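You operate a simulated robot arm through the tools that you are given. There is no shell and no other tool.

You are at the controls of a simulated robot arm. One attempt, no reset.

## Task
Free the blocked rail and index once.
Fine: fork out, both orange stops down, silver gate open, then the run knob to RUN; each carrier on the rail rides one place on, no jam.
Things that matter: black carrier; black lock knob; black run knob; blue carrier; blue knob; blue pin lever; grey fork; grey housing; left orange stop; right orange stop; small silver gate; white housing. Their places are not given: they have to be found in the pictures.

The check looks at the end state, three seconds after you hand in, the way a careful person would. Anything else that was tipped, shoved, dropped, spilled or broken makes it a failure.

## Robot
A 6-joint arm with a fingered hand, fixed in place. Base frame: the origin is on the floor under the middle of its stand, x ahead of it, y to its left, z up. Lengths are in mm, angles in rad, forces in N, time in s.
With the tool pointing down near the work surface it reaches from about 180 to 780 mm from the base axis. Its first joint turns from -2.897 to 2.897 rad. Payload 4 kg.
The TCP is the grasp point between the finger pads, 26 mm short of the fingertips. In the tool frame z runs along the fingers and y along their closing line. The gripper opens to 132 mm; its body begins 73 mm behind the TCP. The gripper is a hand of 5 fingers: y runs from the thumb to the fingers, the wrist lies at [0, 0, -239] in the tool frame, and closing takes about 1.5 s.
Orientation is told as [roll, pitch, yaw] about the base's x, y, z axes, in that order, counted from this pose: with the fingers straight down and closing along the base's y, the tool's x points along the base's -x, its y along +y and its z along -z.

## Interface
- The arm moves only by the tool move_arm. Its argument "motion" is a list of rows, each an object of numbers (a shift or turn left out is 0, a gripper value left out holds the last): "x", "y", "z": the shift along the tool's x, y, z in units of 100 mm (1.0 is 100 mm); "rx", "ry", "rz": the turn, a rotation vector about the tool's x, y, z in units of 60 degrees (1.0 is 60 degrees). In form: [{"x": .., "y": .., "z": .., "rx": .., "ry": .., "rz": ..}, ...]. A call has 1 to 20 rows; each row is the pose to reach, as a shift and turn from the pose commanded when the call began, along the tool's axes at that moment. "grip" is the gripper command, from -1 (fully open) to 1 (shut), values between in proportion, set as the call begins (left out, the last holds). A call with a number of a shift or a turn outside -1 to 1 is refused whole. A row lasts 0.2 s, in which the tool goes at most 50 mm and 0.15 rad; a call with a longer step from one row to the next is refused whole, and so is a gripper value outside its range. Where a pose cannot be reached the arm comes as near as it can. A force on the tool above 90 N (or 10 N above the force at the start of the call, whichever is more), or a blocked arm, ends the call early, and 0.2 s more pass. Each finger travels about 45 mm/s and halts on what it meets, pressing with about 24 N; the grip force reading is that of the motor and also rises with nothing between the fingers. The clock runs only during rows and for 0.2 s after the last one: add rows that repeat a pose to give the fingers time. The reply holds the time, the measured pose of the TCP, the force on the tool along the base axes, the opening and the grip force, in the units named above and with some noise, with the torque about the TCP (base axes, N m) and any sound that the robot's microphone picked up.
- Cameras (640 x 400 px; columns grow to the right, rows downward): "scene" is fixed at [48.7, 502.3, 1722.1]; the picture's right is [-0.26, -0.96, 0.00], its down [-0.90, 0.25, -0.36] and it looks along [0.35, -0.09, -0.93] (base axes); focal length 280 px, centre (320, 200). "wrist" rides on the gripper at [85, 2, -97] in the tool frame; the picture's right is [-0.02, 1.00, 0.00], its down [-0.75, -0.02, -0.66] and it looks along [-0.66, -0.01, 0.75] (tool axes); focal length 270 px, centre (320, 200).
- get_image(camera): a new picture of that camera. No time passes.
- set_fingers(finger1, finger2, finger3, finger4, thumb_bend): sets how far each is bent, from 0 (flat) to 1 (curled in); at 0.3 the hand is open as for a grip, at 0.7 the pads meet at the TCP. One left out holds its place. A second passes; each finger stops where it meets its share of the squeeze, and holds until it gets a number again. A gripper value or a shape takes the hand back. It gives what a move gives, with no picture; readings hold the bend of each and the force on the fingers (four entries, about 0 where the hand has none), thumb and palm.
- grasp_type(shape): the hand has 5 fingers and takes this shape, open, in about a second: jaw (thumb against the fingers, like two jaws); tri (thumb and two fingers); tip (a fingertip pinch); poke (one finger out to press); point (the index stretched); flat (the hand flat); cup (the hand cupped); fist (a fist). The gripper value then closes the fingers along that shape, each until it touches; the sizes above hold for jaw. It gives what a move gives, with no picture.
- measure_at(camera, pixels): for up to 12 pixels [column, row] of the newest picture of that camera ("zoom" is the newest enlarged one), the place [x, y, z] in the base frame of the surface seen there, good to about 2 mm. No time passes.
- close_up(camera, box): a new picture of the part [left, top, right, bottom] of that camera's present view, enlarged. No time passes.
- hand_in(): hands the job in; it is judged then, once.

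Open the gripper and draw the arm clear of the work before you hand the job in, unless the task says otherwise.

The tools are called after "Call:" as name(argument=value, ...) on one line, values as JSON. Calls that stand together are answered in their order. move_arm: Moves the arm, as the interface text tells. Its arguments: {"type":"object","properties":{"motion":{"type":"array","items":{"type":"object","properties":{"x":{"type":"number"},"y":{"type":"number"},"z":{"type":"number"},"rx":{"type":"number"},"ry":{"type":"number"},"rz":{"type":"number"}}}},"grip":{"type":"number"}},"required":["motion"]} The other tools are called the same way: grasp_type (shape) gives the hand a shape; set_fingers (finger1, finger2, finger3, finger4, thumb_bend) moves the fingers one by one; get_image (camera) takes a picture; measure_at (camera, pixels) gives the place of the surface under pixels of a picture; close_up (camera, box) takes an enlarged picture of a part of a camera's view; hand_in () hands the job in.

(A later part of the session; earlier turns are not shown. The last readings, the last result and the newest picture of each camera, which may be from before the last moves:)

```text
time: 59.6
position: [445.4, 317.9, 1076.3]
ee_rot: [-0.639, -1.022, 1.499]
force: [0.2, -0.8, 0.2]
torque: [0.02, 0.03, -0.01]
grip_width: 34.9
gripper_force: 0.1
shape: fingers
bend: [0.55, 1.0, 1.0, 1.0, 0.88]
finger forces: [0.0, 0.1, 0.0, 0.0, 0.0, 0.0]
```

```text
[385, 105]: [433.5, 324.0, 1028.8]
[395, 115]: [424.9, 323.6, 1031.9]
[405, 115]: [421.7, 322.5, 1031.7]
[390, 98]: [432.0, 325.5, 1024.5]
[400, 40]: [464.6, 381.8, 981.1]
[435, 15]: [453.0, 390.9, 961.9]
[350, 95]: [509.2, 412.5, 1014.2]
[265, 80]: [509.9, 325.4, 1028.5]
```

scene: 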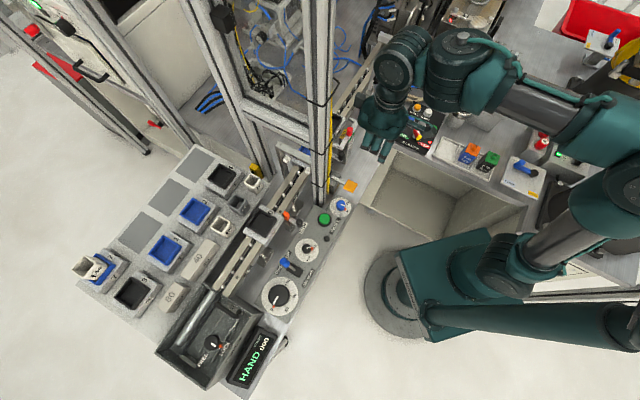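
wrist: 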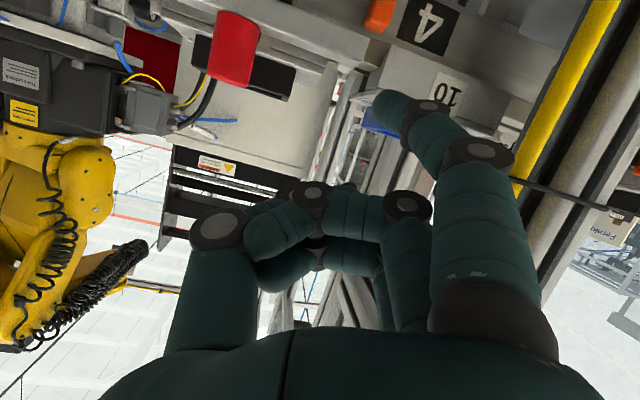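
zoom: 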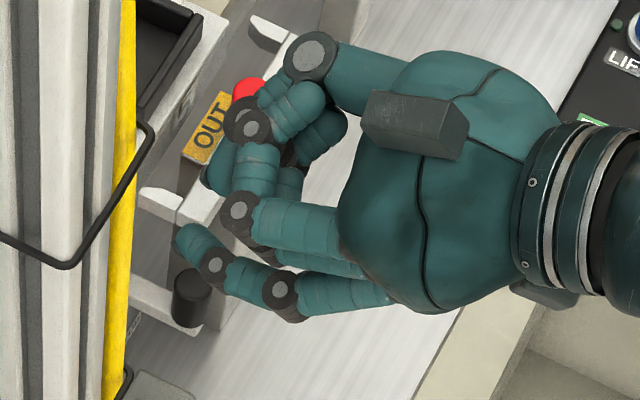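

Index tip is now at u≈73.5, underside z≈1020, well below the rest. I go down 36 mm (4 mm toward the knob centre) to just above the lowered knob.

Call:
move_arm(motion=[{"x": 0.04, "y": -0.02, "z": 0.03}, {"x": 0.13, "y": 0.01, "z": 0.077}, {"x": 0.22, "y": 0.04, "z": 0.123}, {"x": 0.313, "y": 0.071, "z": 0.169}])

Call:
get_image(camera="wrist")

Call:
close_up(camera="wrist", box=[300, 0, 480, 140])

Call:
close_up(camera="scene", box=[330, 115, 390, 175])

```text
time: 60.6
position: [451.2, 312.7, 1039.3]
ee_rot: [-0.638, -1.022, 1.5]
force: [1.0, 0.1, 0.8]
torque: [-0.01, 0.01, 0.02]
grip_width: 34.9
gripper_force: 0.0
shape: fingers
bend: [0.55, 1.0, 1.0, 1.0, 0.88]
finger forces: [0.1, 0.1, 0.1, 0.0, 0.0, 0.1]
```

```text
taken
```

wrist: 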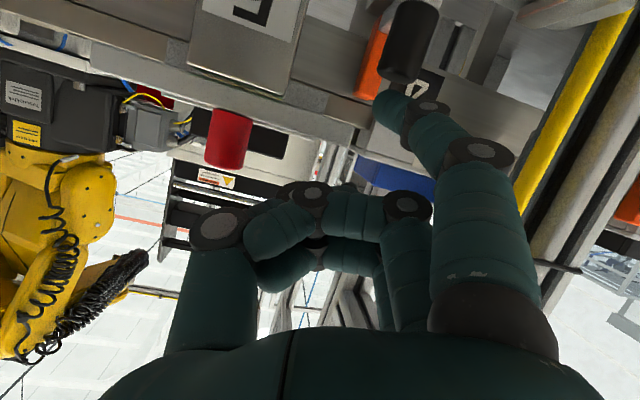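

```text
2.86 times, centred on (390, 70) of wrist
```

zoom: 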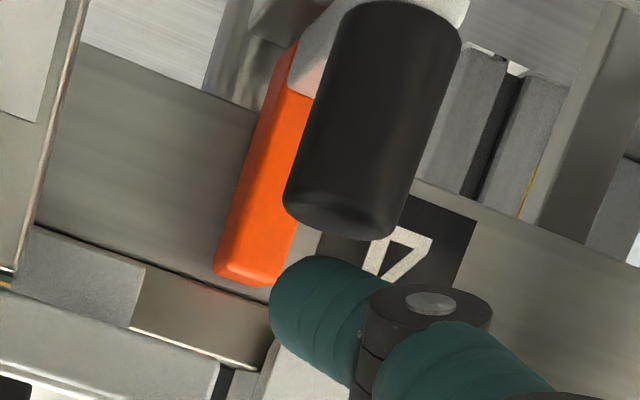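

```text
6.67 times, centred on (360, 145) of scene
```

zoom: 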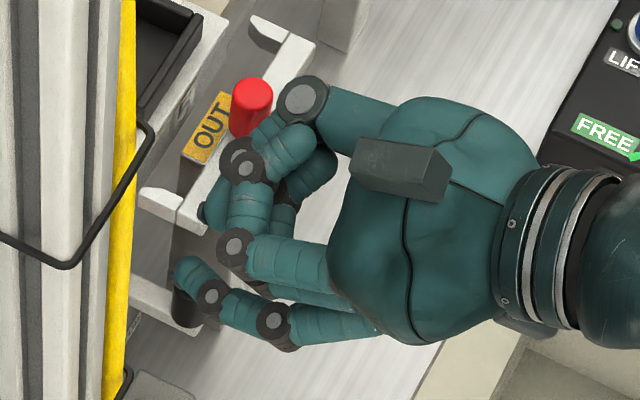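

The tip is just above the knob. I press down 12 mm in 3-mm rows and watch finger and thumb forces.

Call:
move_arm(motion=[{"x": 0.026, "y": 0.009, "z": 0.013}, {"x": 0.051, "y": 0.019, "z": 0.025}, {"x": 0.077, "y": 0.028, "z": 0.038}, {"x": 0.102, "y": 0.037, "z": 0.05}])

Call:
get_image(camera="wrist")

Call:
close_up(camera="wrist", box=[300, 0, 480, 140])

```text
time: 61.6
position: [450.5, 316.4, 1032.4]
ee_rot: [-0.647, -1.033, 1.509]
force: [-12.4, 9.5, 49.4]
torque: [1.38, 0.87, 0.18]
grip_width: 31.7
gripper_force: 24.5
shape: fingers
bend: [0.62, 1.0, 1.0, 1.0, 0.88]
finger forces: [49.2, 0.0, 0.0, 0.0, 0.1, 0.1]
```

```text
taken
```

wrist: 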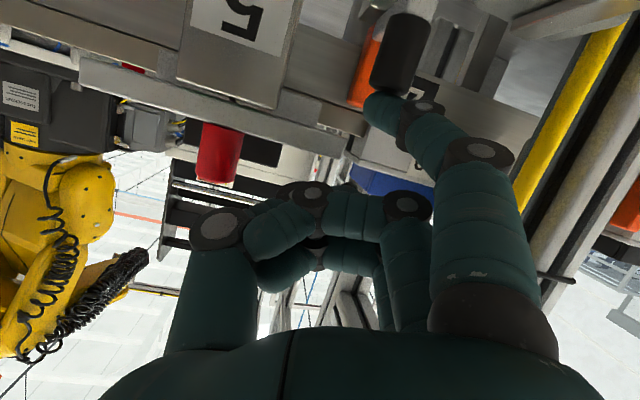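

```text
2.86 times, centred on (390, 70) of wrist
```

zoom: 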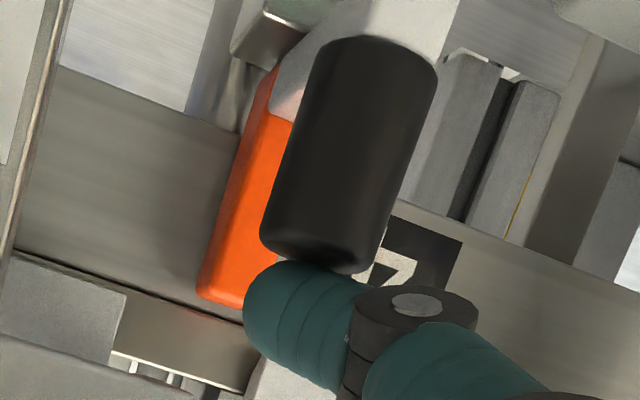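

Index force jumped to 49 N — the stop is at its lower end (travel ≈22 mm). I lift off and verify.

Call:
move_arm(motion=[{"x": -0.1, "y": -0.03, "z": -0.05}, {"x": -0.2, "y": 0.0, "z": -0.15}, {"x": -0.4, "y": 0.0, "z": -0.3}, {"x": -0.6, "y": 0.0, "z": -0.5}, {"x": -0.7, "y": 0.0, "z": -0.8}])

Call:
get_image(camera="wrist")

Call:
close_up(camera="scene", box=[320, 110, 400, 180])

```text
time: 62.8
position: [402.8, 298.1, 1122.6]
ee_rot: [-0.636, -1.021, 1.499]
force: [-0.1, 0.4, -1.0]
torque: [0.06, -0.01, 0.0]
grip_width: 34.4
gripper_force: 0.1
shape: fingers
bend: [0.55, 1.0, 1.0, 1.0, 0.88]
finger forces: [0.1, 0.0, 0.1, 0.0, 0.0, 0.0]
```

```text
taken
```

wrist: 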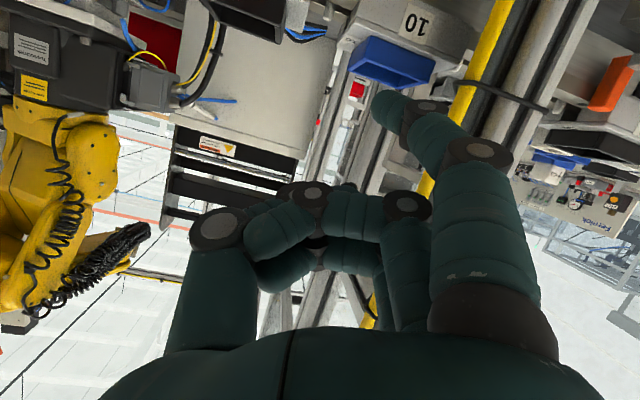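

```text
5.71 times, centred on (360, 145) of scene
```

zoom: 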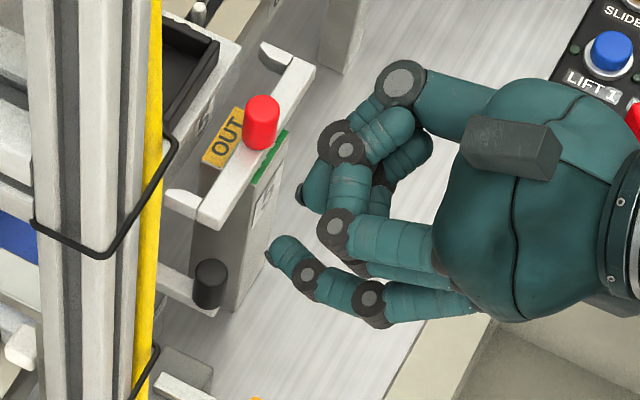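

The right stop is down. For the left stop I back away from the rail to clear the gantry post, then travel upstream along the rail in the same hand posture.

Call:
move_arm(motion=[{"x": 0.128, "y": 0.046, "z": -0.295}, {"x": 0.256, "y": 0.093, "z": -0.59}])

Call:
move_arm(motion=[{"x": -0.11, "y": 0.31}, {"x": -0.22, "y": 0.62}, {"x": -0.342, "y": 0.94}])

Call:
move_arm(motion=[{"x": -0.11, "y": 0.31}, {"x": -0.22, "y": 0.62}, {"x": -0.342, "y": 0.94}])

Call:
get_image(camera="wrist")

Call:
get_image(camera="scene")

```text
time: 63.4
position: [360.4, 257.9, 1128.6]
ee_rot: [-0.631, -1.018, 1.494]
force: [-0.6, 0.9, 0.3]
torque: [0.01, -0.01, 0.02]
grip_width: 34.2
gripper_force: 0.0
shape: fingers
bend: [0.55, 1.0, 1.0, 1.0, 0.88]
finger forces: [0.0, 0.0, 0.0, 0.1, 0.1, 0.1]
out of reach, approached as far as the arm can: row 2
```

```text
time: 64.2
position: [289.6, 330.4, 1131.1]
ee_rot: [-0.635, -1.022, 1.495]
force: [0.4, 0.4, 0.5]
torque: [0.02, 0.0, -0.01]
grip_width: 34.6
gripper_force: 0.0
shape: fingers
bend: [0.55, 1.0, 1.0, 1.0, 0.88]
finger forces: [0.1, 0.1, 0.1, 0.0, 0.1, 0.0]
out of reach, approached as far as the arm can: row 1, 2
```

```text
time: 65.0
position: [219.4, 398.8, 1129.9]
ee_rot: [-0.637, -1.02, 1.496]
force: [-0.2, 0.0, -0.4]
torque: [-0.02, -0.02, 0.0]
grip_width: 34.2
gripper_force: 0.2
shape: fingers
bend: [0.55, 1.0, 1.0, 1.0, 0.88]
finger forces: [0.0, 0.0, 0.1, 0.0, 0.0, 0.0]
```

```text
taken
```

wrist: 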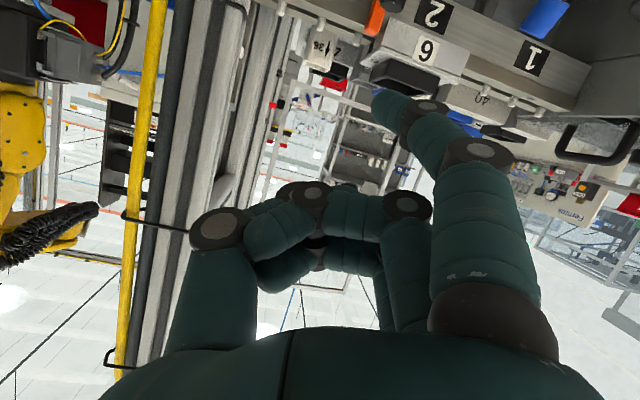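

```text
taken
```

scene: 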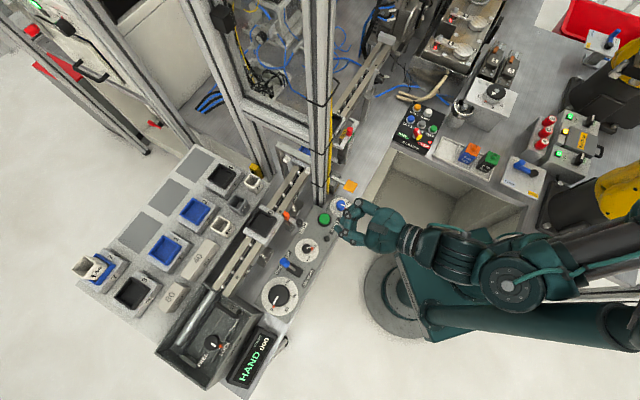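

I'm upstream of the post now at (219,399,1130). I move in toward the left stop (70 mm toward the rail, 20 mm down) and look.

Call:
move_arm(motion=[{"x": -0.05, "y": 0.03, "z": 0.24}, {"x": -0.1, "y": 0.07, "z": 0.48}, {"x": -0.156, "y": 0.103, "z": 0.72}])

Call:
get_image(camera="wrist")

Call:
close_up(camera="scene", box=[250, 180, 350, 260])

```text
time: 65.8
position: [256.6, 459.6, 1110.7]
ee_rot: [-0.637, -1.023, 1.498]
force: [0.0, -0.6, -1.0]
torque: [0.0, -0.02, 0.02]
grip_width: 34.2
gripper_force: 0.1
shape: fingers
bend: [0.55, 1.0, 1.0, 1.0, 0.88]
finger forces: [0.0, 0.0, 0.0, 0.0, 0.1, 0.1]
```

```text
taken
```

wrist: 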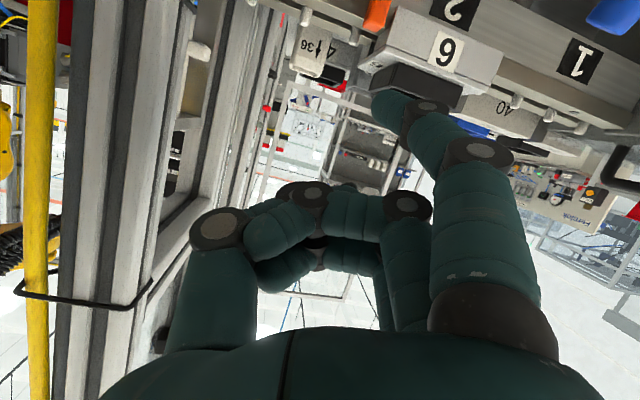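

```text
5.00 times, centred on (300, 220) of scene
```

zoom: 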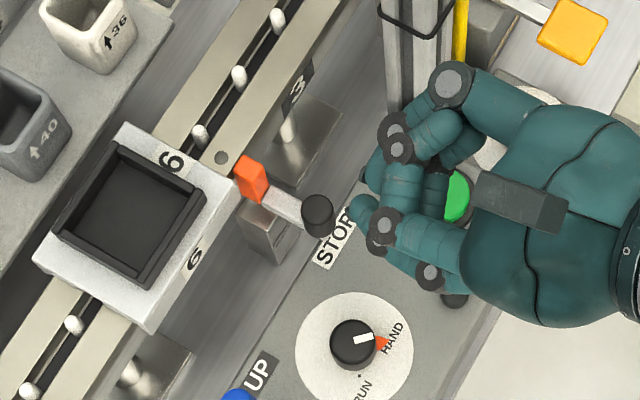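

The index tip (zoom (362,205)) is approaching the left knob (zoom (318,208)). I measure both.

Call:
measure_at(camera="zoom", pixels=[[316, 203], [306, 205], [328, 205], [318, 192], [318, 212], [318, 225], [362, 205], [368, 215], [358, 212], [250, 175], [370, 170]])

Call:
measure_at(camera="wrist", pixels=[[385, 105], [390, 98], [380, 112]])

```text
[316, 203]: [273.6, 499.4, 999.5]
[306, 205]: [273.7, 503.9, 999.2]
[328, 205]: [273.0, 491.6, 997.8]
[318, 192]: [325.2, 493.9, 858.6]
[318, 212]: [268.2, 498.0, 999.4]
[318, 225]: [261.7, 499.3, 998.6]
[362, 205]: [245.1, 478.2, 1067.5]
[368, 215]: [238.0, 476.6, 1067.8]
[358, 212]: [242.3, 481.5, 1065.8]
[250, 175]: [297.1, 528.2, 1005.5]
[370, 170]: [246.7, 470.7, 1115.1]
```

```text
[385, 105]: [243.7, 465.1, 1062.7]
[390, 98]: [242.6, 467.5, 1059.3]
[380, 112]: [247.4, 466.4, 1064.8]
```

Tip and knob line up in u (−161). I move 33 mm toward the rail and 46 mm down, to just above the knob.

Call:
move_arm(motion=[{"x": -0.06, "y": -0.02, "z": 0.2}, {"x": 0.0, "y": 0.0, "z": 0.32}, {"x": 0.13, "y": 0.05, "z": 0.41}, {"x": 0.262, "y": 0.096, "z": 0.493}])

Call:
get_image(camera="wrist")

Call:
close_up(camera="wrist", box=[300, 0, 480, 140])

Call:
close_up(camera="scene", box=[260, 190, 330, 245])

```text
time: 66.8
position: [281.9, 483.6, 1063.0]
ee_rot: [-0.635, -1.026, 1.499]
force: [0.1, 0.5, -0.5]
torque: [0.01, -0.03, 0.02]
grip_width: 34.6
gripper_force: 0.0
shape: fingers
bend: [0.55, 1.0, 1.0, 1.0, 0.88]
finger forces: [0.1, 0.0, 0.0, 0.0, 0.1, 0.0]
```

```text
taken
```

wrist: 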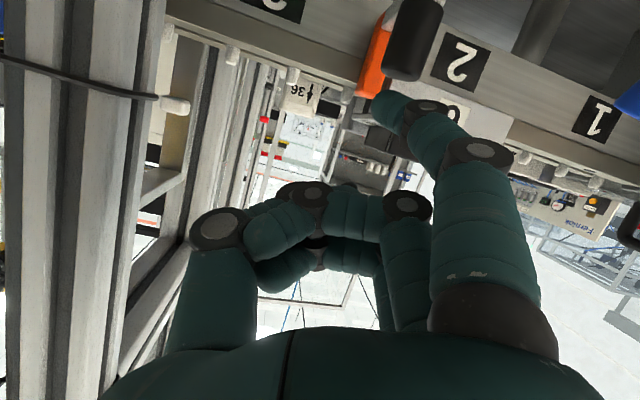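

```text
2.86 times, centred on (390, 70) of wrist
```

zoom: 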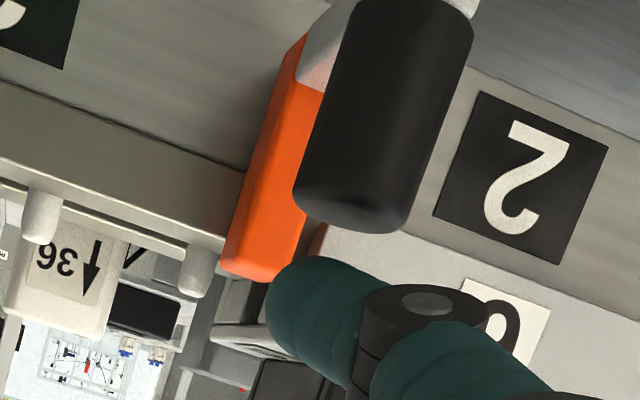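

```text
7.27 times, centred on (295, 218) of scene
```

zoom: 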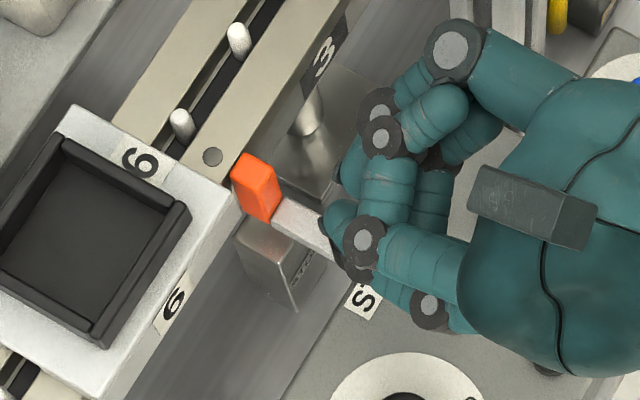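

Same picture as at the right stop. I press straight down 24 mm in small rows.

Call:
move_arm(motion=[{"x": 0.034, "y": 0.012, "z": 0.017}, {"x": 0.068, "y": 0.025, "z": 0.034}, {"x": 0.102, "y": 0.037, "z": 0.05}, {"x": 0.136, "y": 0.05, "z": 0.067}, {"x": 0.17, "y": 0.062, "z": 0.084}, {"x": 0.205, "y": 0.075, "z": 0.1}])

Call:
get_image(camera="wrist")

Call:
close_up(camera="wrist", box=[300, 0, 480, 140])

```text
time: 68.2
position: [282.3, 482.6, 1038.8]
ee_rot: [-0.636, -1.021, 1.497]
force: [-0.2, 0.3, -0.2]
torque: [0.0, -0.01, 0.02]
grip_width: 34.1
gripper_force: 0.2
shape: fingers
bend: [0.55, 1.0, 1.0, 1.0, 0.88]
finger forces: [0.2, 0.0, 0.0, 0.0, 0.0, 0.0]
```

```text
taken
```

wrist: 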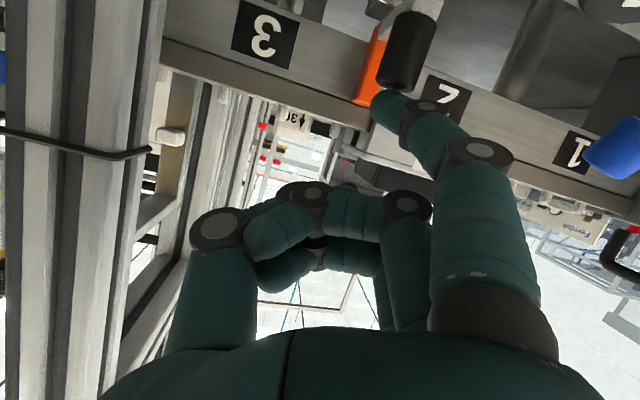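

```text
2.86 times, centred on (390, 70) of wrist
```

zoom: 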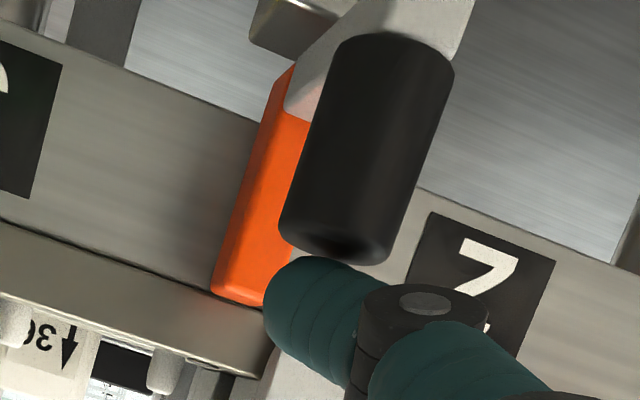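

It's sliding down freely. I continue in 2-mm rows until the end stop shows in the force.

Call:
move_arm(motion=[{"x": 0.017, "y": 0.006, "z": 0.008}, {"x": 0.034, "y": 0.012, "z": 0.017}, {"x": 0.051, "y": 0.019, "z": 0.025}])

Call:
get_image(camera="wrist")

```text
time: 69.0
position: [280.9, 484.1, 1034.5]
ee_rot: [-0.639, -1.026, 1.505]
force: [-5.9, 4.1, 20.6]
torque: [0.57, 0.41, 0.1]
grip_width: 33.0
gripper_force: 9.7
shape: fingers
bend: [0.58, 1.0, 1.0, 1.0, 0.88]
finger forces: [20.7, 0.1, 0.1, 0.0, 0.0, 0.0]
```

```text
taken
```

wrist: 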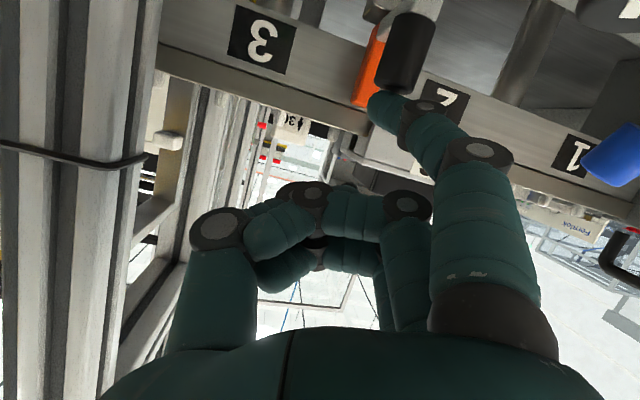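

End stop felt (20 N at the same level as the right stop). I press 1.5 mm more to be sure it's seated, then lift off and back away.

Call:
move_arm(motion=[{"x": 0.013, "y": 0.005, "z": 0.006}, {"x": 0.013, "y": 0.005, "z": 0.006}])

Call:
move_arm(motion=[{"x": -0.1, "y": -0.03, "z": -0.05}, {"x": -0.2, "y": -0.06, "z": -0.15}, {"x": -0.4, "y": -0.06, "z": -0.35}, {"x": -0.6, "y": -0.06, "z": -0.6}, {"x": -0.7, "y": -0.06, "z": -0.8}])

Call:
get_image(camera="scene")

Call:
close_up(camera="scene", box=[250, 180, 350, 260])

```text
time: 69.6
position: [280.9, 485.1, 1033.9]
ee_rot: [-0.64, -1.03, 1.502]
force: [-5.7, 9.8, 34.4]
torque: [1.19, 0.48, 0.04]
grip_width: 32.8
gripper_force: 17.2
shape: fingers
bend: [0.59, 1.0, 1.0, 1.0, 0.88]
finger forces: [34.9, 0.0, 0.1, 0.0, 0.0, 0.0]
```

```text
time: 70.8
position: [237.1, 465.7, 1127.6]
ee_rot: [-0.635, -1.021, 1.496]
force: [-0.3, 0.2, 0.3]
torque: [-0.03, 0.06, 0.03]
grip_width: 34.3
gripper_force: 0.2
shape: fingers
bend: [0.55, 1.0, 1.0, 1.0, 0.88]
finger forces: [0.1, 0.0, 0.0, 0.0, 0.0, 0.1]
```

```text
taken
```

scene: 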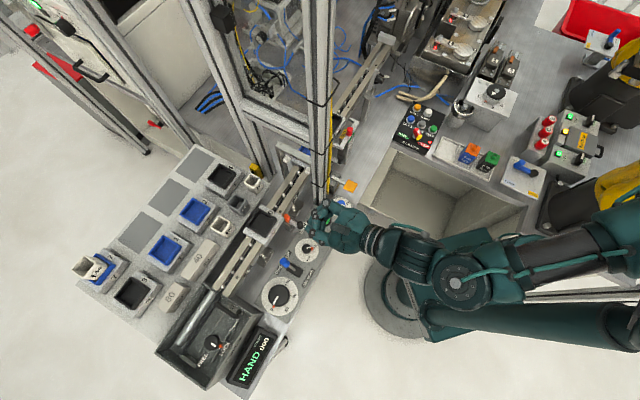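

```text
5.00 times, centred on (300, 220) of scene
```

zoom: 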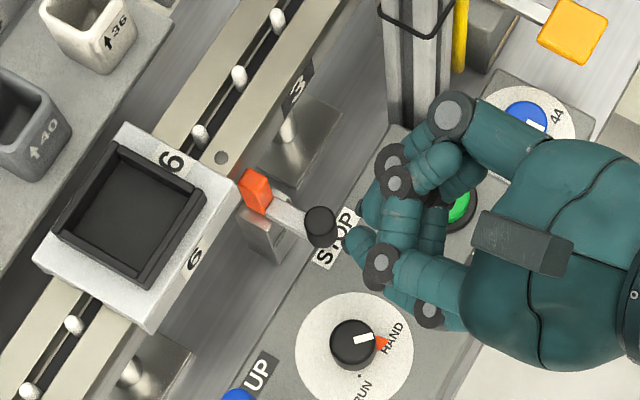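

Call:
measure_at(camera="zoom", pixels=[[250, 185], [260, 180], [318, 215], [325, 220], [352, 340], [365, 340], [340, 342], [355, 325], [352, 355], [300, 350], [180, 215], [100, 320]])

Call:
close_up(camera="scene", box=[285, 225, 335, 265])

```text
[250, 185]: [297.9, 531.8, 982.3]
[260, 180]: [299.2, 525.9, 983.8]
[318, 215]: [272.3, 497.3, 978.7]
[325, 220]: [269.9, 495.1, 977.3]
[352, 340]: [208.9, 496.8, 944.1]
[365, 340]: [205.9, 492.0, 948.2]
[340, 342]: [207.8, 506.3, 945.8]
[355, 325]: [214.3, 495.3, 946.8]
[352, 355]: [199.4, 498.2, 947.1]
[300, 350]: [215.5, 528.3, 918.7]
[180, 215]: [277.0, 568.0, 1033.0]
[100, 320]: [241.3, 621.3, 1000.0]
```

```text
10.00 times, centred on (310, 245) of scene
```

zoom: 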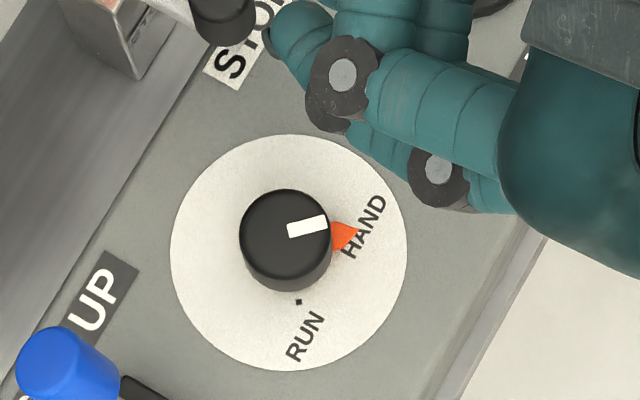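

Left stop is down (orange 983, knob 978). Next the run knob at (207,497), top z≈947, which must turn ~90° clockwise from HAND to RUN. First I un-roll and level the hand above the panel.

Call:
move_arm(motion=[{"rz": 0.11}, {"rz": 0.22}, {"rz": 0.333}])

Call:
move_arm(motion=[{"ry": 0.12}, {"ry": 0.24}, {"ry": 0.36}, {"ry": 0.48}, {"ry": 0.6}, {"ry": 0.72}, {"ry": 0.84}, {"ry": 0.96}])

Call:
close_up(camera="scene", box=[230, 190, 390, 310])

Call:
measure_at(camera="scene", pixels=[[285, 261], [287, 263], [283, 263], [286, 266], [290, 268], [300, 250], [309, 247], [312, 246]])

```text
time: 71.6
position: [237.3, 464.8, 1126.2]
ee_rot: [0.001, -1.138, 0.782]
force: [-0.1, 0.2, -0.8]
torque: [0.02, 0.01, -0.02]
grip_width: 34.3
gripper_force: 0.0
shape: fingers
bend: [0.55, 1.0, 1.0, 1.0, 0.88]
finger forces: [0.0, 0.0, 0.0, 0.1, 0.0, 0.0]
```

```text
time: 73.4
position: [237.5, 463.5, 1126.8]
ee_rot: [-0.001, -0.134, 0.784]
force: [0.5, -0.1, 0.5]
torque: [-0.02, 0.03, -0.01]
grip_width: 34.3
gripper_force: 0.1
shape: fingers
bend: [0.55, 1.0, 1.0, 1.0, 0.88]
finger forces: [0.0, 0.0, 0.0, 0.1, 0.0, 0.0]
```

```text
3.33 times, centred on (310, 250) of scene
```

zoom: 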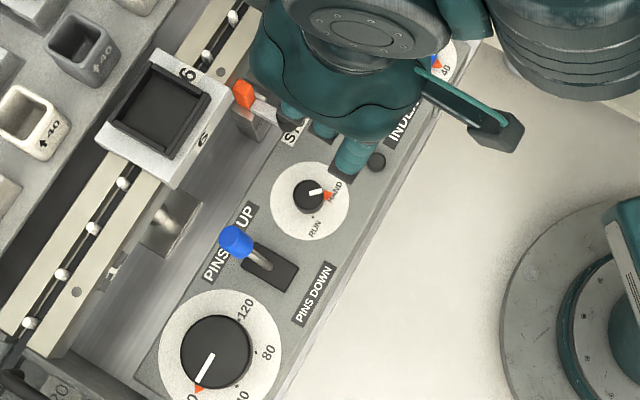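

```text
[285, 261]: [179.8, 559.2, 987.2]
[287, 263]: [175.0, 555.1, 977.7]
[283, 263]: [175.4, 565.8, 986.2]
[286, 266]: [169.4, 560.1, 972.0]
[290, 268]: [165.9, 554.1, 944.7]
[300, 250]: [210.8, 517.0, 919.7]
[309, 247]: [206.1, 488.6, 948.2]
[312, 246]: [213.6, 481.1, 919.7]
```

Lever top is at about (178,561,988), 70 mm from the run knob. I finish levelling, take the tip shape, and start turning the yaw toward ~145° so the turn can sweep clear of lever and stop knob.

Call:
move_arm(motion=[{"ry": 0.07}, {"ry": 0.128}])

Call:
move_arm(motion=[{"rz": -0.13, "z": -0.1}, {"rz": -0.26, "z": -0.1}, {"rz": -0.39, "z": -0.1}, {"rz": -0.52, "z": -0.1}, {"rz": -0.65, "z": -0.1}, {"rz": -0.78, "z": -0.1}, {"rz": -0.91, "z": -0.1}])

Call:
get_image(camera="wrist")

```text
time: 74.0
position: [237.6, 465.5, 1124.9]
ee_rot: [-0.002, 0.004, 0.784]
force: [-0.1, 0.4, 0.9]
torque: [0.0, 0.02, -0.03]
grip_width: 34.3
gripper_force: 0.1
shape: fingers
bend: [0.55, 1.0, 1.0, 1.0, 0.88]
finger forces: [0.0, 0.0, 0.1, 0.0, 0.1, 0.1]
```

```text
time: 75.6
position: [236.4, 463.6, 1137.8]
ee_rot: [0.002, 0.001, 1.739]
force: [0.7, -0.2, 0.5]
torque: [0.02, 0.05, 0.01]
grip_width: 34.3
gripper_force: 0.0
shape: fingers
bend: [0.55, 1.0, 1.0, 1.0, 0.88]
finger forces: [0.0, 0.1, 0.1, 0.0, 0.0, 0.1]
```

```text
taken
```

wrist: 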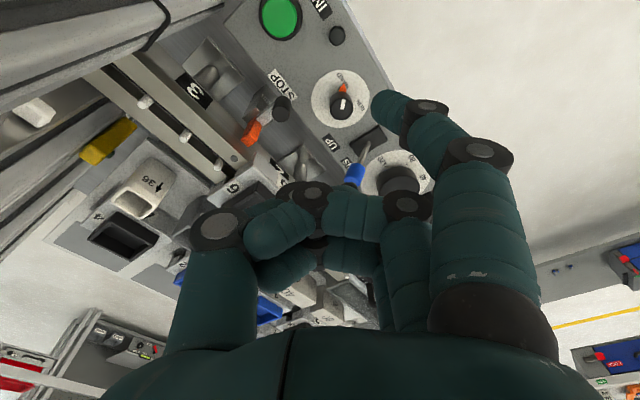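

Yaw ≈100°. I move above the run knob while turning another 45°, and check if that yaw is reachable.

Call:
move_arm(motion=[{"x": -0.06, "y": 0.04, "rz": -0.13}, {"x": -0.13, "y": 0.08, "rz": -0.26}, {"x": -0.19, "y": 0.12, "rz": -0.39}, {"x": -0.25, "y": 0.16, "rz": -0.52}, {"x": -0.31, "y": 0.2, "rz": -0.65}, {"x": -0.378, "y": 0.234, "rz": -0.757}])

Call:
get_image(camera="wrist")

Call:
get_image(camera="scene")

```text
time: 77.0
position: [207.0, 497.0, 1135.9]
ee_rot: [0.001, 0.001, 2.532]
force: [-0.5, -0.3, -0.5]
torque: [-0.02, -0.01, -0.01]
grip_width: 34.3
gripper_force: 0.1
shape: fingers
bend: [0.55, 1.0, 1.0, 1.0, 0.88]
finger forces: [0.0, 0.1, 0.0, 0.0, 0.0, 0.1]
```

```text
taken
```

wrist: 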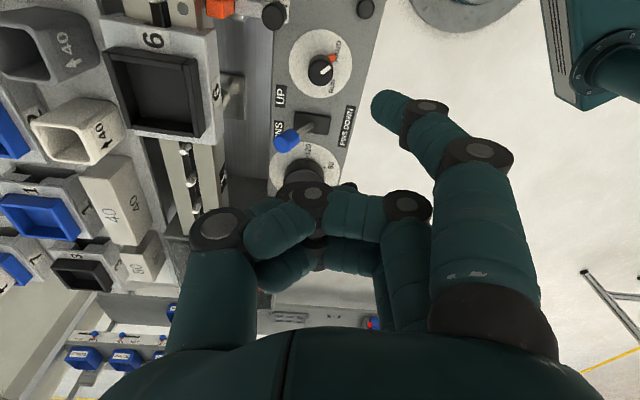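

```text
taken
```

scene: 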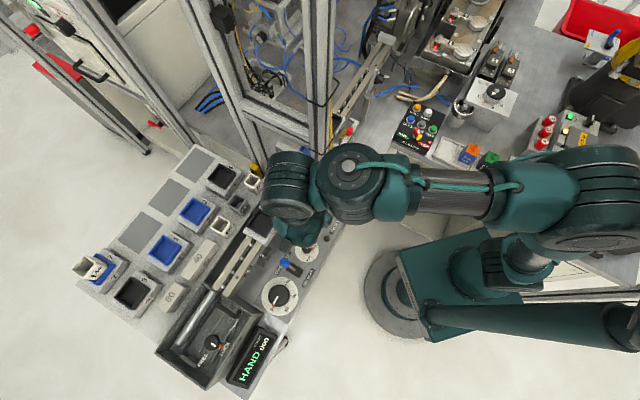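

Yaw 145° is reachable here. I check the arm's clearance to the gantry post and try a bit more yaw later; first measure the knob, lever and the arm housing.

Call:
measure_at(camera="scene", pixels=[[350, 165], [325, 180], [330, 150], [290, 200], [320, 120], [340, 205], [375, 190]])

Call:
close_up(camera="wrist", box=[240, 0, 400, 200])

Call:
measure_at(camera="wrist", pixels=[[321, 70], [321, 60], [312, 70], [330, 72], [321, 80], [332, 60], [285, 140], [273, 15]])

```text
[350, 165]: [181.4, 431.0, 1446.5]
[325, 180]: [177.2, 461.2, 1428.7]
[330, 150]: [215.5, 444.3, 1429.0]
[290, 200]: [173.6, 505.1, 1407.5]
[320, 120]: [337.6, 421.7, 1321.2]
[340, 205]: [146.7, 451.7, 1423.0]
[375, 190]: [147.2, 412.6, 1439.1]
```

```text
2.00 times, centred on (320, 100) of wrist
```

zoom: 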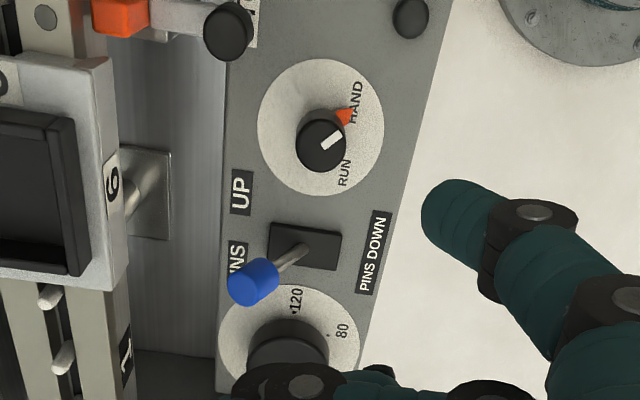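

```text
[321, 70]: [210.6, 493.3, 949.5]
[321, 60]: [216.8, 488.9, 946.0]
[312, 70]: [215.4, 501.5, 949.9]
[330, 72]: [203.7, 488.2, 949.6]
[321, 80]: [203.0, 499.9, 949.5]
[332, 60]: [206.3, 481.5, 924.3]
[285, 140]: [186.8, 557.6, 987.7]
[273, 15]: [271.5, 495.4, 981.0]
```

The arm is ≥100 mm from the post. The run knob centre is (209,495.5), top z 949.5, diameter ≈26 mm. I zoom on the dial to determine the exact HAND→RUN angle.

Call:
close_up(camera="wrist", box=[295, 20, 345, 105])

Call:
measure_at(camera="zoom", pixels=[[320, 200], [300, 190], [350, 190], [400, 170], [390, 250], [360, 320], [240, 200], [320, 100], [320, 330], [345, 300], [370, 270]])

```text
4.71 times, centred on (320, 62) of wrist
```

zoom: 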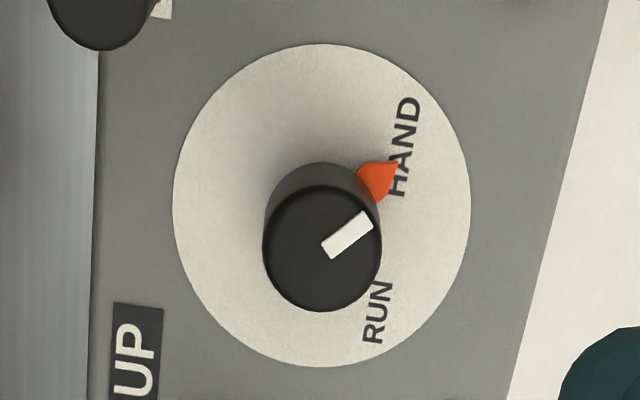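

```text
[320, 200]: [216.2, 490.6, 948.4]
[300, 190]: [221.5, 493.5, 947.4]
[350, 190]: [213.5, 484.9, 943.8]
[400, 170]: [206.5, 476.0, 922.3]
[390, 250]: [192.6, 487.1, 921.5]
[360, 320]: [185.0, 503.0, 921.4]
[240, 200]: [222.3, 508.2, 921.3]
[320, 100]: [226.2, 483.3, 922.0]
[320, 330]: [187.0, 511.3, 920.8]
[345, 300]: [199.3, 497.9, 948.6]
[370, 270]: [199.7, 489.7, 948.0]
```

The pointer must turn roughly 90–95° clockwise (from base angle ≈-90° to ≈-185°). I take the tip shape, turn a little further to yaw ≈157°, and open to ~53 mm before descending.

Call:
grasp_type(shape="tip")

Call:
move_arm(motion=[{"rz": -0.1}, {"rz": -0.2}, {"rz": -0.2}, {"rz": -0.2}, {"rz": -0.2}], grip=0.2)

Call:
get_image(camera="wrist")

```text
time: 77.9
position: [207.8, 498.0, 1136.2]
ee_rot: [0.001, 0.001, 2.529]
force: [-0.1, 0.1, 0.2]
torque: [-0.01, -0.01, 0.04]
grip_width: 132.0
gripper_force: 0.0
shape: tip
bend: [0.0, 0.3, 0.3, 0.0, 0.3]
finger forces: [0.0, 0.1, 0.0, 0.1, 0.0, 0.0]
```

```text
time: 79.1
position: [205.1, 500.8, 1137.3]
ee_rot: [0.004, -0.021, 2.735]
force: [0.2, -0.4, 0.0]
torque: [-0.02, 0.0, 0.01]
grip_width: 53.8
gripper_force: 0.1
shape: tip
bend: [0.0, 0.73, 0.73, 0.0, 0.7]
finger forces: [0.1, 0.1, 0.1, 0.1, 0.0, 0.0]
out of reach, approached as far as the arm can: row 2, 3, 4, 5
```

```text
taken
```

wrist: 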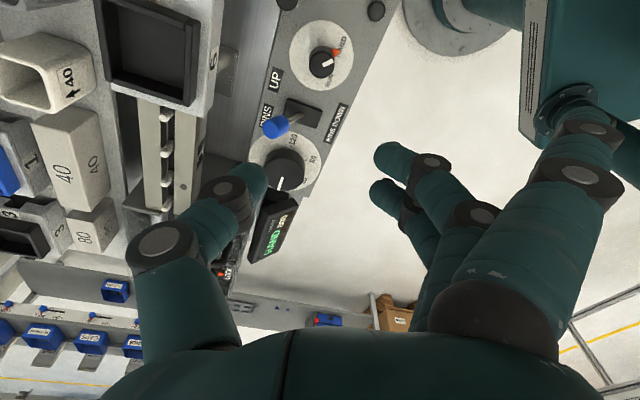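

The yaw limit is about 155° here. I measure the thumb's joints to see how low it hangs at the stop-knob radius (63 mm), to know how far I can sweep.

Call:
measure_at(camera="wrist", pixels=[[160, 240], [230, 188], [195, 215], [175, 270], [250, 180], [255, 175], [475, 215], [430, 160], [395, 158], [390, 195], [585, 130], [580, 175]])

```text
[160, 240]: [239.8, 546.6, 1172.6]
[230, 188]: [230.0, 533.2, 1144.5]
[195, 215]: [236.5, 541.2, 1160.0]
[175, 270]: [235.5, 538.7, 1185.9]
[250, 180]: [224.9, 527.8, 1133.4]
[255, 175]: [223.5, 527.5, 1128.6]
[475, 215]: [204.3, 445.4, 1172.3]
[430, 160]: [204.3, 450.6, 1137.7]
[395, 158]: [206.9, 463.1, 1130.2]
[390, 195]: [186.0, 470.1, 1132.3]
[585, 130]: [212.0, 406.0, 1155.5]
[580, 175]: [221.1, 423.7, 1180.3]
```

The thumb would just graze the lowered stop knob if swept across it, so I'll turn the knob in several ~38° strokes between yaw 150° and 112°. I correct position/yaw and descend to z≈1040 first.

Call:
move_arm(motion=[{"x": 0.03, "y": 0.02, "rz": 0.06, "z": 0.1}, {"x": 0.048, "y": 0.029, "rz": 0.112, "z": 0.3}, {"x": 0.048, "y": 0.029, "rz": 0.112, "z": 0.6}, {"x": 0.048, "y": 0.029, "rz": 0.112, "z": 0.97}])

Call:
get_image(camera="wrist")

Call:
close_up(camera="scene", box=[250, 180, 350, 260])

```text
time: 80.1
position: [206.1, 498.3, 1044.2]
ee_rot: [0.002, 0.001, 2.622]
force: [-0.4, 0.5, -0.4]
torque: [0.0, 0.01, 0.02]
grip_width: 53.8
gripper_force: 0.1
shape: tip
bend: [0.0, 0.73, 0.73, 0.0, 0.7]
finger forces: [0.1, 0.0, 0.0, 0.0, 0.1, 0.1]
```

```text
taken
```

wrist: 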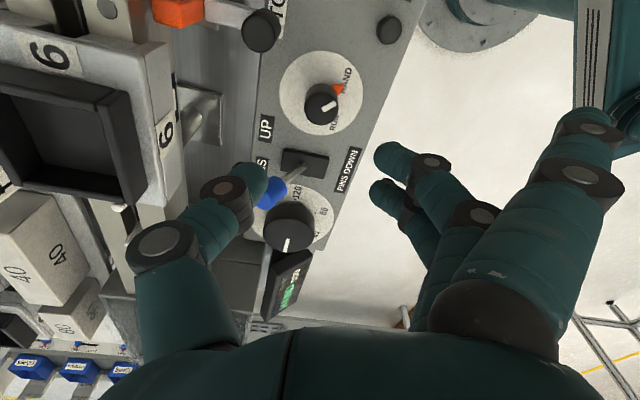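

```text
5.00 times, centred on (300, 220) of scene
```

zoom: 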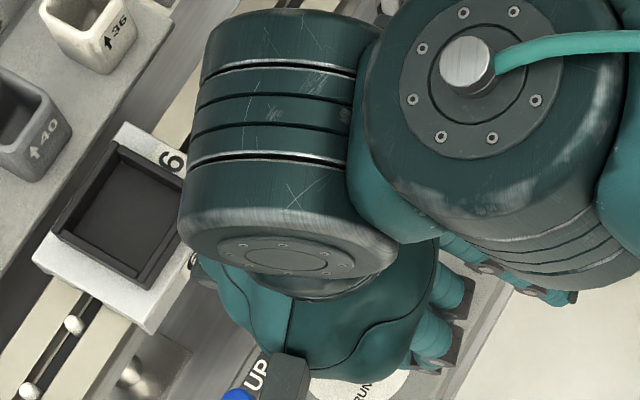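

Everything is clear; the knob is visible at (322,105). I correct 3 mm laterally and descend 60 mm to take a closer look before gripping.

Call:
move_arm(motion=[{"x": 0.03, "y": 0.007, "z": 0.15}, {"x": 0.03, "y": 0.007, "z": 0.35}, {"x": 0.03, "y": 0.007, "z": 0.5}, {"x": 0.03, "y": 0.007, "z": 0.6}])

Call:
get_image(camera="wrist")

Call:
close_up(camera="wrist", box=[220, 60, 440, 220])

```text
time: 81.1
position: [209.5, 493.2, 981.9]
ee_rot: [0.002, -0.001, 2.623]
force: [-0.3, 0.0, -0.3]
torque: [0.01, 0.01, -0.02]
grip_width: 53.6
gripper_force: 0.1
shape: tip
bend: [0.0, 0.73, 0.73, 0.0, 0.7]
finger forces: [0.1, 0.1, 0.0, 0.1, 0.1, 0.1]
```

```text
taken
```

wrist: 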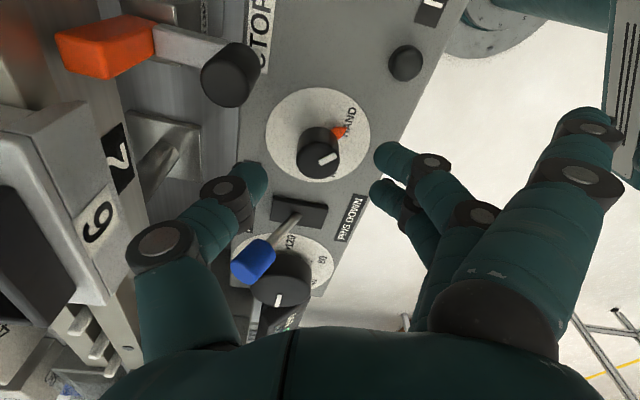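

```text
2.50 times, centred on (330, 140) of wrist
```

zoom: 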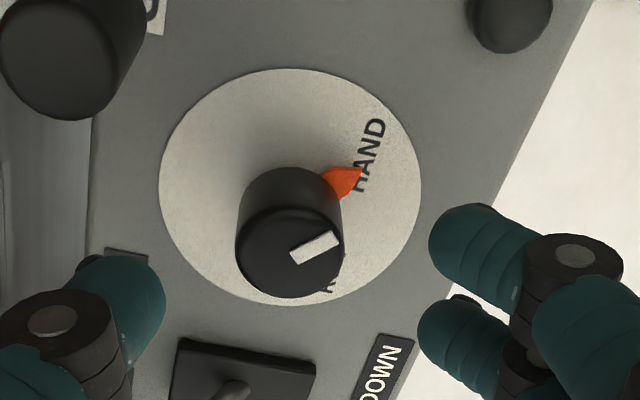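

Let me measure the knob's top centre from this closer view.

Call:
measure_at(camera="zoom", pixels=[[285, 252], [245, 252], [335, 260], [288, 215], [288, 288], [290, 180], [250, 200]])

```text
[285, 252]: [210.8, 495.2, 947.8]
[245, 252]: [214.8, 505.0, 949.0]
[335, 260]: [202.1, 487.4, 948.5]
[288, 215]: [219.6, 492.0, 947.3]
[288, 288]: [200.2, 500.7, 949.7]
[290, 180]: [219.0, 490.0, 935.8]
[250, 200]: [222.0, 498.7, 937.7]
```

Knob centre (209.2,496.3). I adjust ~3 mm and descend 26 mm so the tips overlap the knob by ~16 mm, then close.

Call:
move_arm(motion=[{"x": -0.018, "y": -0.025, "z": 0.1}, {"x": -0.018, "y": -0.025, "z": 0.2}, {"x": -0.018, "y": -0.025, "z": 0.26}])

Call:
move_arm(motion=[{"z": 0.0}, {"z": 0.0}, {"z": 0.0}, {"z": 0.0}, {"z": 0.0}], grip=1.0)

Call:
get_image(camera="wrist")

Call:
close_up(camera="wrist", box=[220, 60, 440, 220])

```text
time: 81.9
position: [209.4, 496.4, 957.5]
ee_rot: [0.001, 0.0, 2.622]
force: [-0.9, -0.9, -0.6]
torque: [-0.01, -0.02, -0.03]
grip_width: 53.5
gripper_force: 0.0
shape: tip
bend: [0.0, 0.73, 0.73, 0.0, 0.7]
finger forces: [0.1, 0.0, 0.1, 0.0, 0.0, 0.0]
```

```text
time: 83.1
position: [208.4, 496.2, 957.1]
ee_rot: [0.003, 0.001, 2.622]
force: [-1.2, 0.1, -3.2]
torque: [-0.05, -0.01, 0.01]
grip_width: 16.5
gripper_force: 24.5
shape: tip
bend: [0.25, 0.72, 0.72, 0.25, 0.7]
finger forces: [0.1, 10.7, 11.1, 0.0, 20.8, 0.0]
```

```text
taken
```

wrist: 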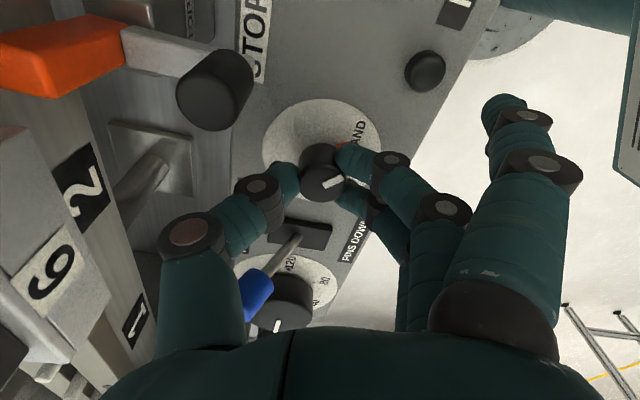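

```text
2.50 times, centred on (330, 140) of wrist
```

zoom: 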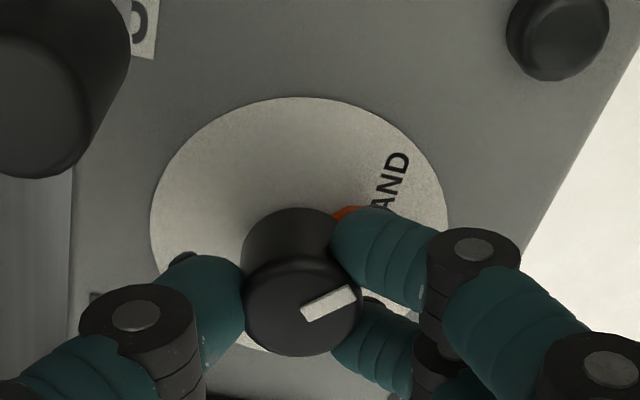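

Firm three-point grip on the run knob (10.7/11.1/20.8 N). First stroke: turn clockwise 38° (yaw 150°→112°).

Call:
move_arm(motion=[{"rz": 0.1}, {"rz": 0.2}, {"rz": 0.3}, {"rz": 0.4}, {"rz": 0.5}, {"rz": 0.6}, {"rz": 0.633}])

Call:
get_image(camera="wrist")

Call:
close_up(camera="wrist", box=[220, 60, 440, 220])

Call:
get_image(camera="scene")

```text
time: 84.7
position: [208.8, 497.1, 955.8]
ee_rot: [0.002, 0.001, 1.958]
force: [2.0, -2.9, 0.4]
torque: [-0.08, 0.01, -0.01]
grip_width: 16.1
gripper_force: 23.7
shape: tip
bend: [0.26, 0.72, 0.72, 0.26, 0.7]
finger forces: [0.0, 13.1, 10.4, 0.0, 22.9, 0.1]
```

```text
taken
```

wrist: 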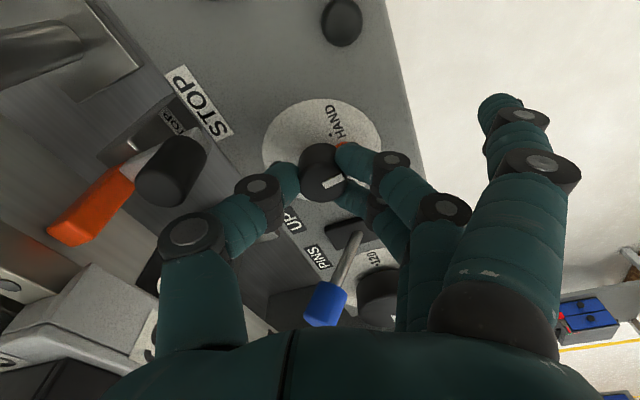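

```text
2.50 times, centred on (330, 140) of wrist
```

zoom: 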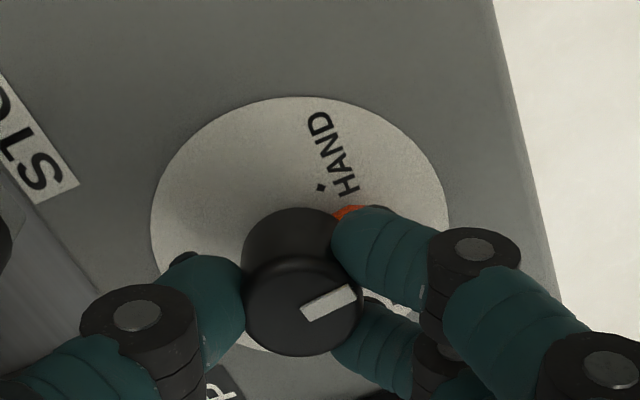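

```text
taken
```

scene: 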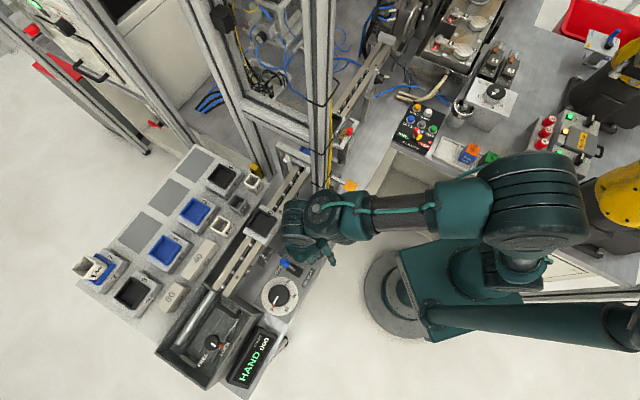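

The knob turned with the hand (the orange pointer now sits 38° past the HAND dot). I open, rotate back to yaw 150°, and re-grip for the second stroke.

Call:
move_arm(motion=[{"z": 0.0}, {"z": 0.0}, {"z": 0.0}, {"z": 0.0}, {"z": 0.0}], grip=0.2)

Call:
move_arm(motion=[{"rz": -0.1}, {"rz": -0.2}, {"rz": -0.3}, {"rz": -0.4}, {"rz": -0.5}, {"rz": -0.6}, {"rz": -0.633}])

Call:
get_image(camera="wrist")

Call:
close_up(camera="wrist", box=[220, 60, 440, 220])

```text
time: 85.9
position: [208.7, 495.9, 957.2]
ee_rot: [0.0, 0.001, 1.96]
force: [-0.2, 0.4, -0.4]
torque: [-0.02, -0.04, -0.01]
grip_width: 52.0
gripper_force: 0.1
shape: tip
bend: [0.0, 0.73, 0.73, 0.0, 0.7]
finger forces: [0.1, 0.0, 0.0, 0.0, 0.0, 0.0]
```

```text
time: 87.5
position: [210.5, 497.2, 957.6]
ee_rot: [0.001, 0.0, 2.624]
force: [-0.9, 0.1, -0.8]
torque: [-0.02, 0.02, -0.01]
grip_width: 51.8
gripper_force: 0.1
shape: tip
bend: [0.0, 0.73, 0.73, 0.0, 0.7]
finger forces: [0.0, 0.0, 0.0, 0.0, 0.0, 0.0]
```

```text
taken
```

wrist: 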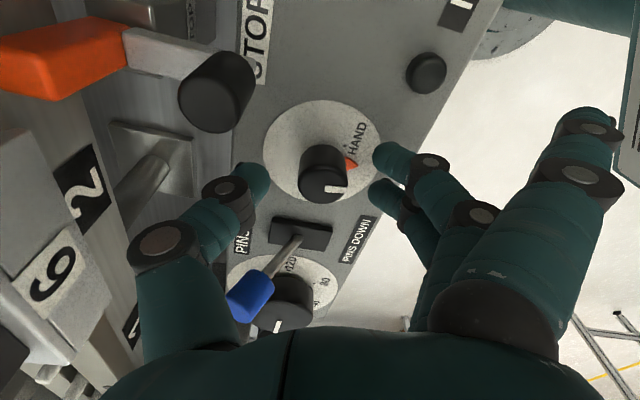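

```text
2.50 times, centred on (330, 140) of wrist
```

zoom: 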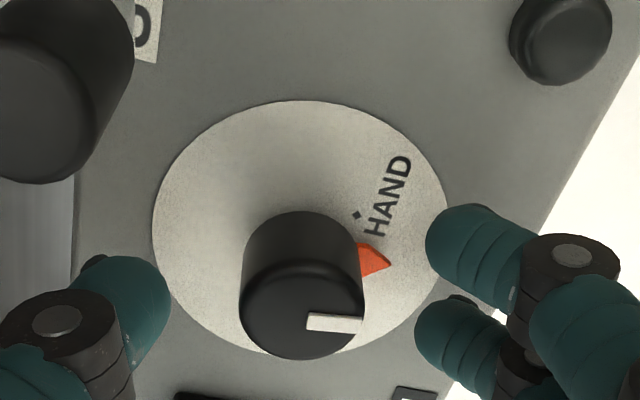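

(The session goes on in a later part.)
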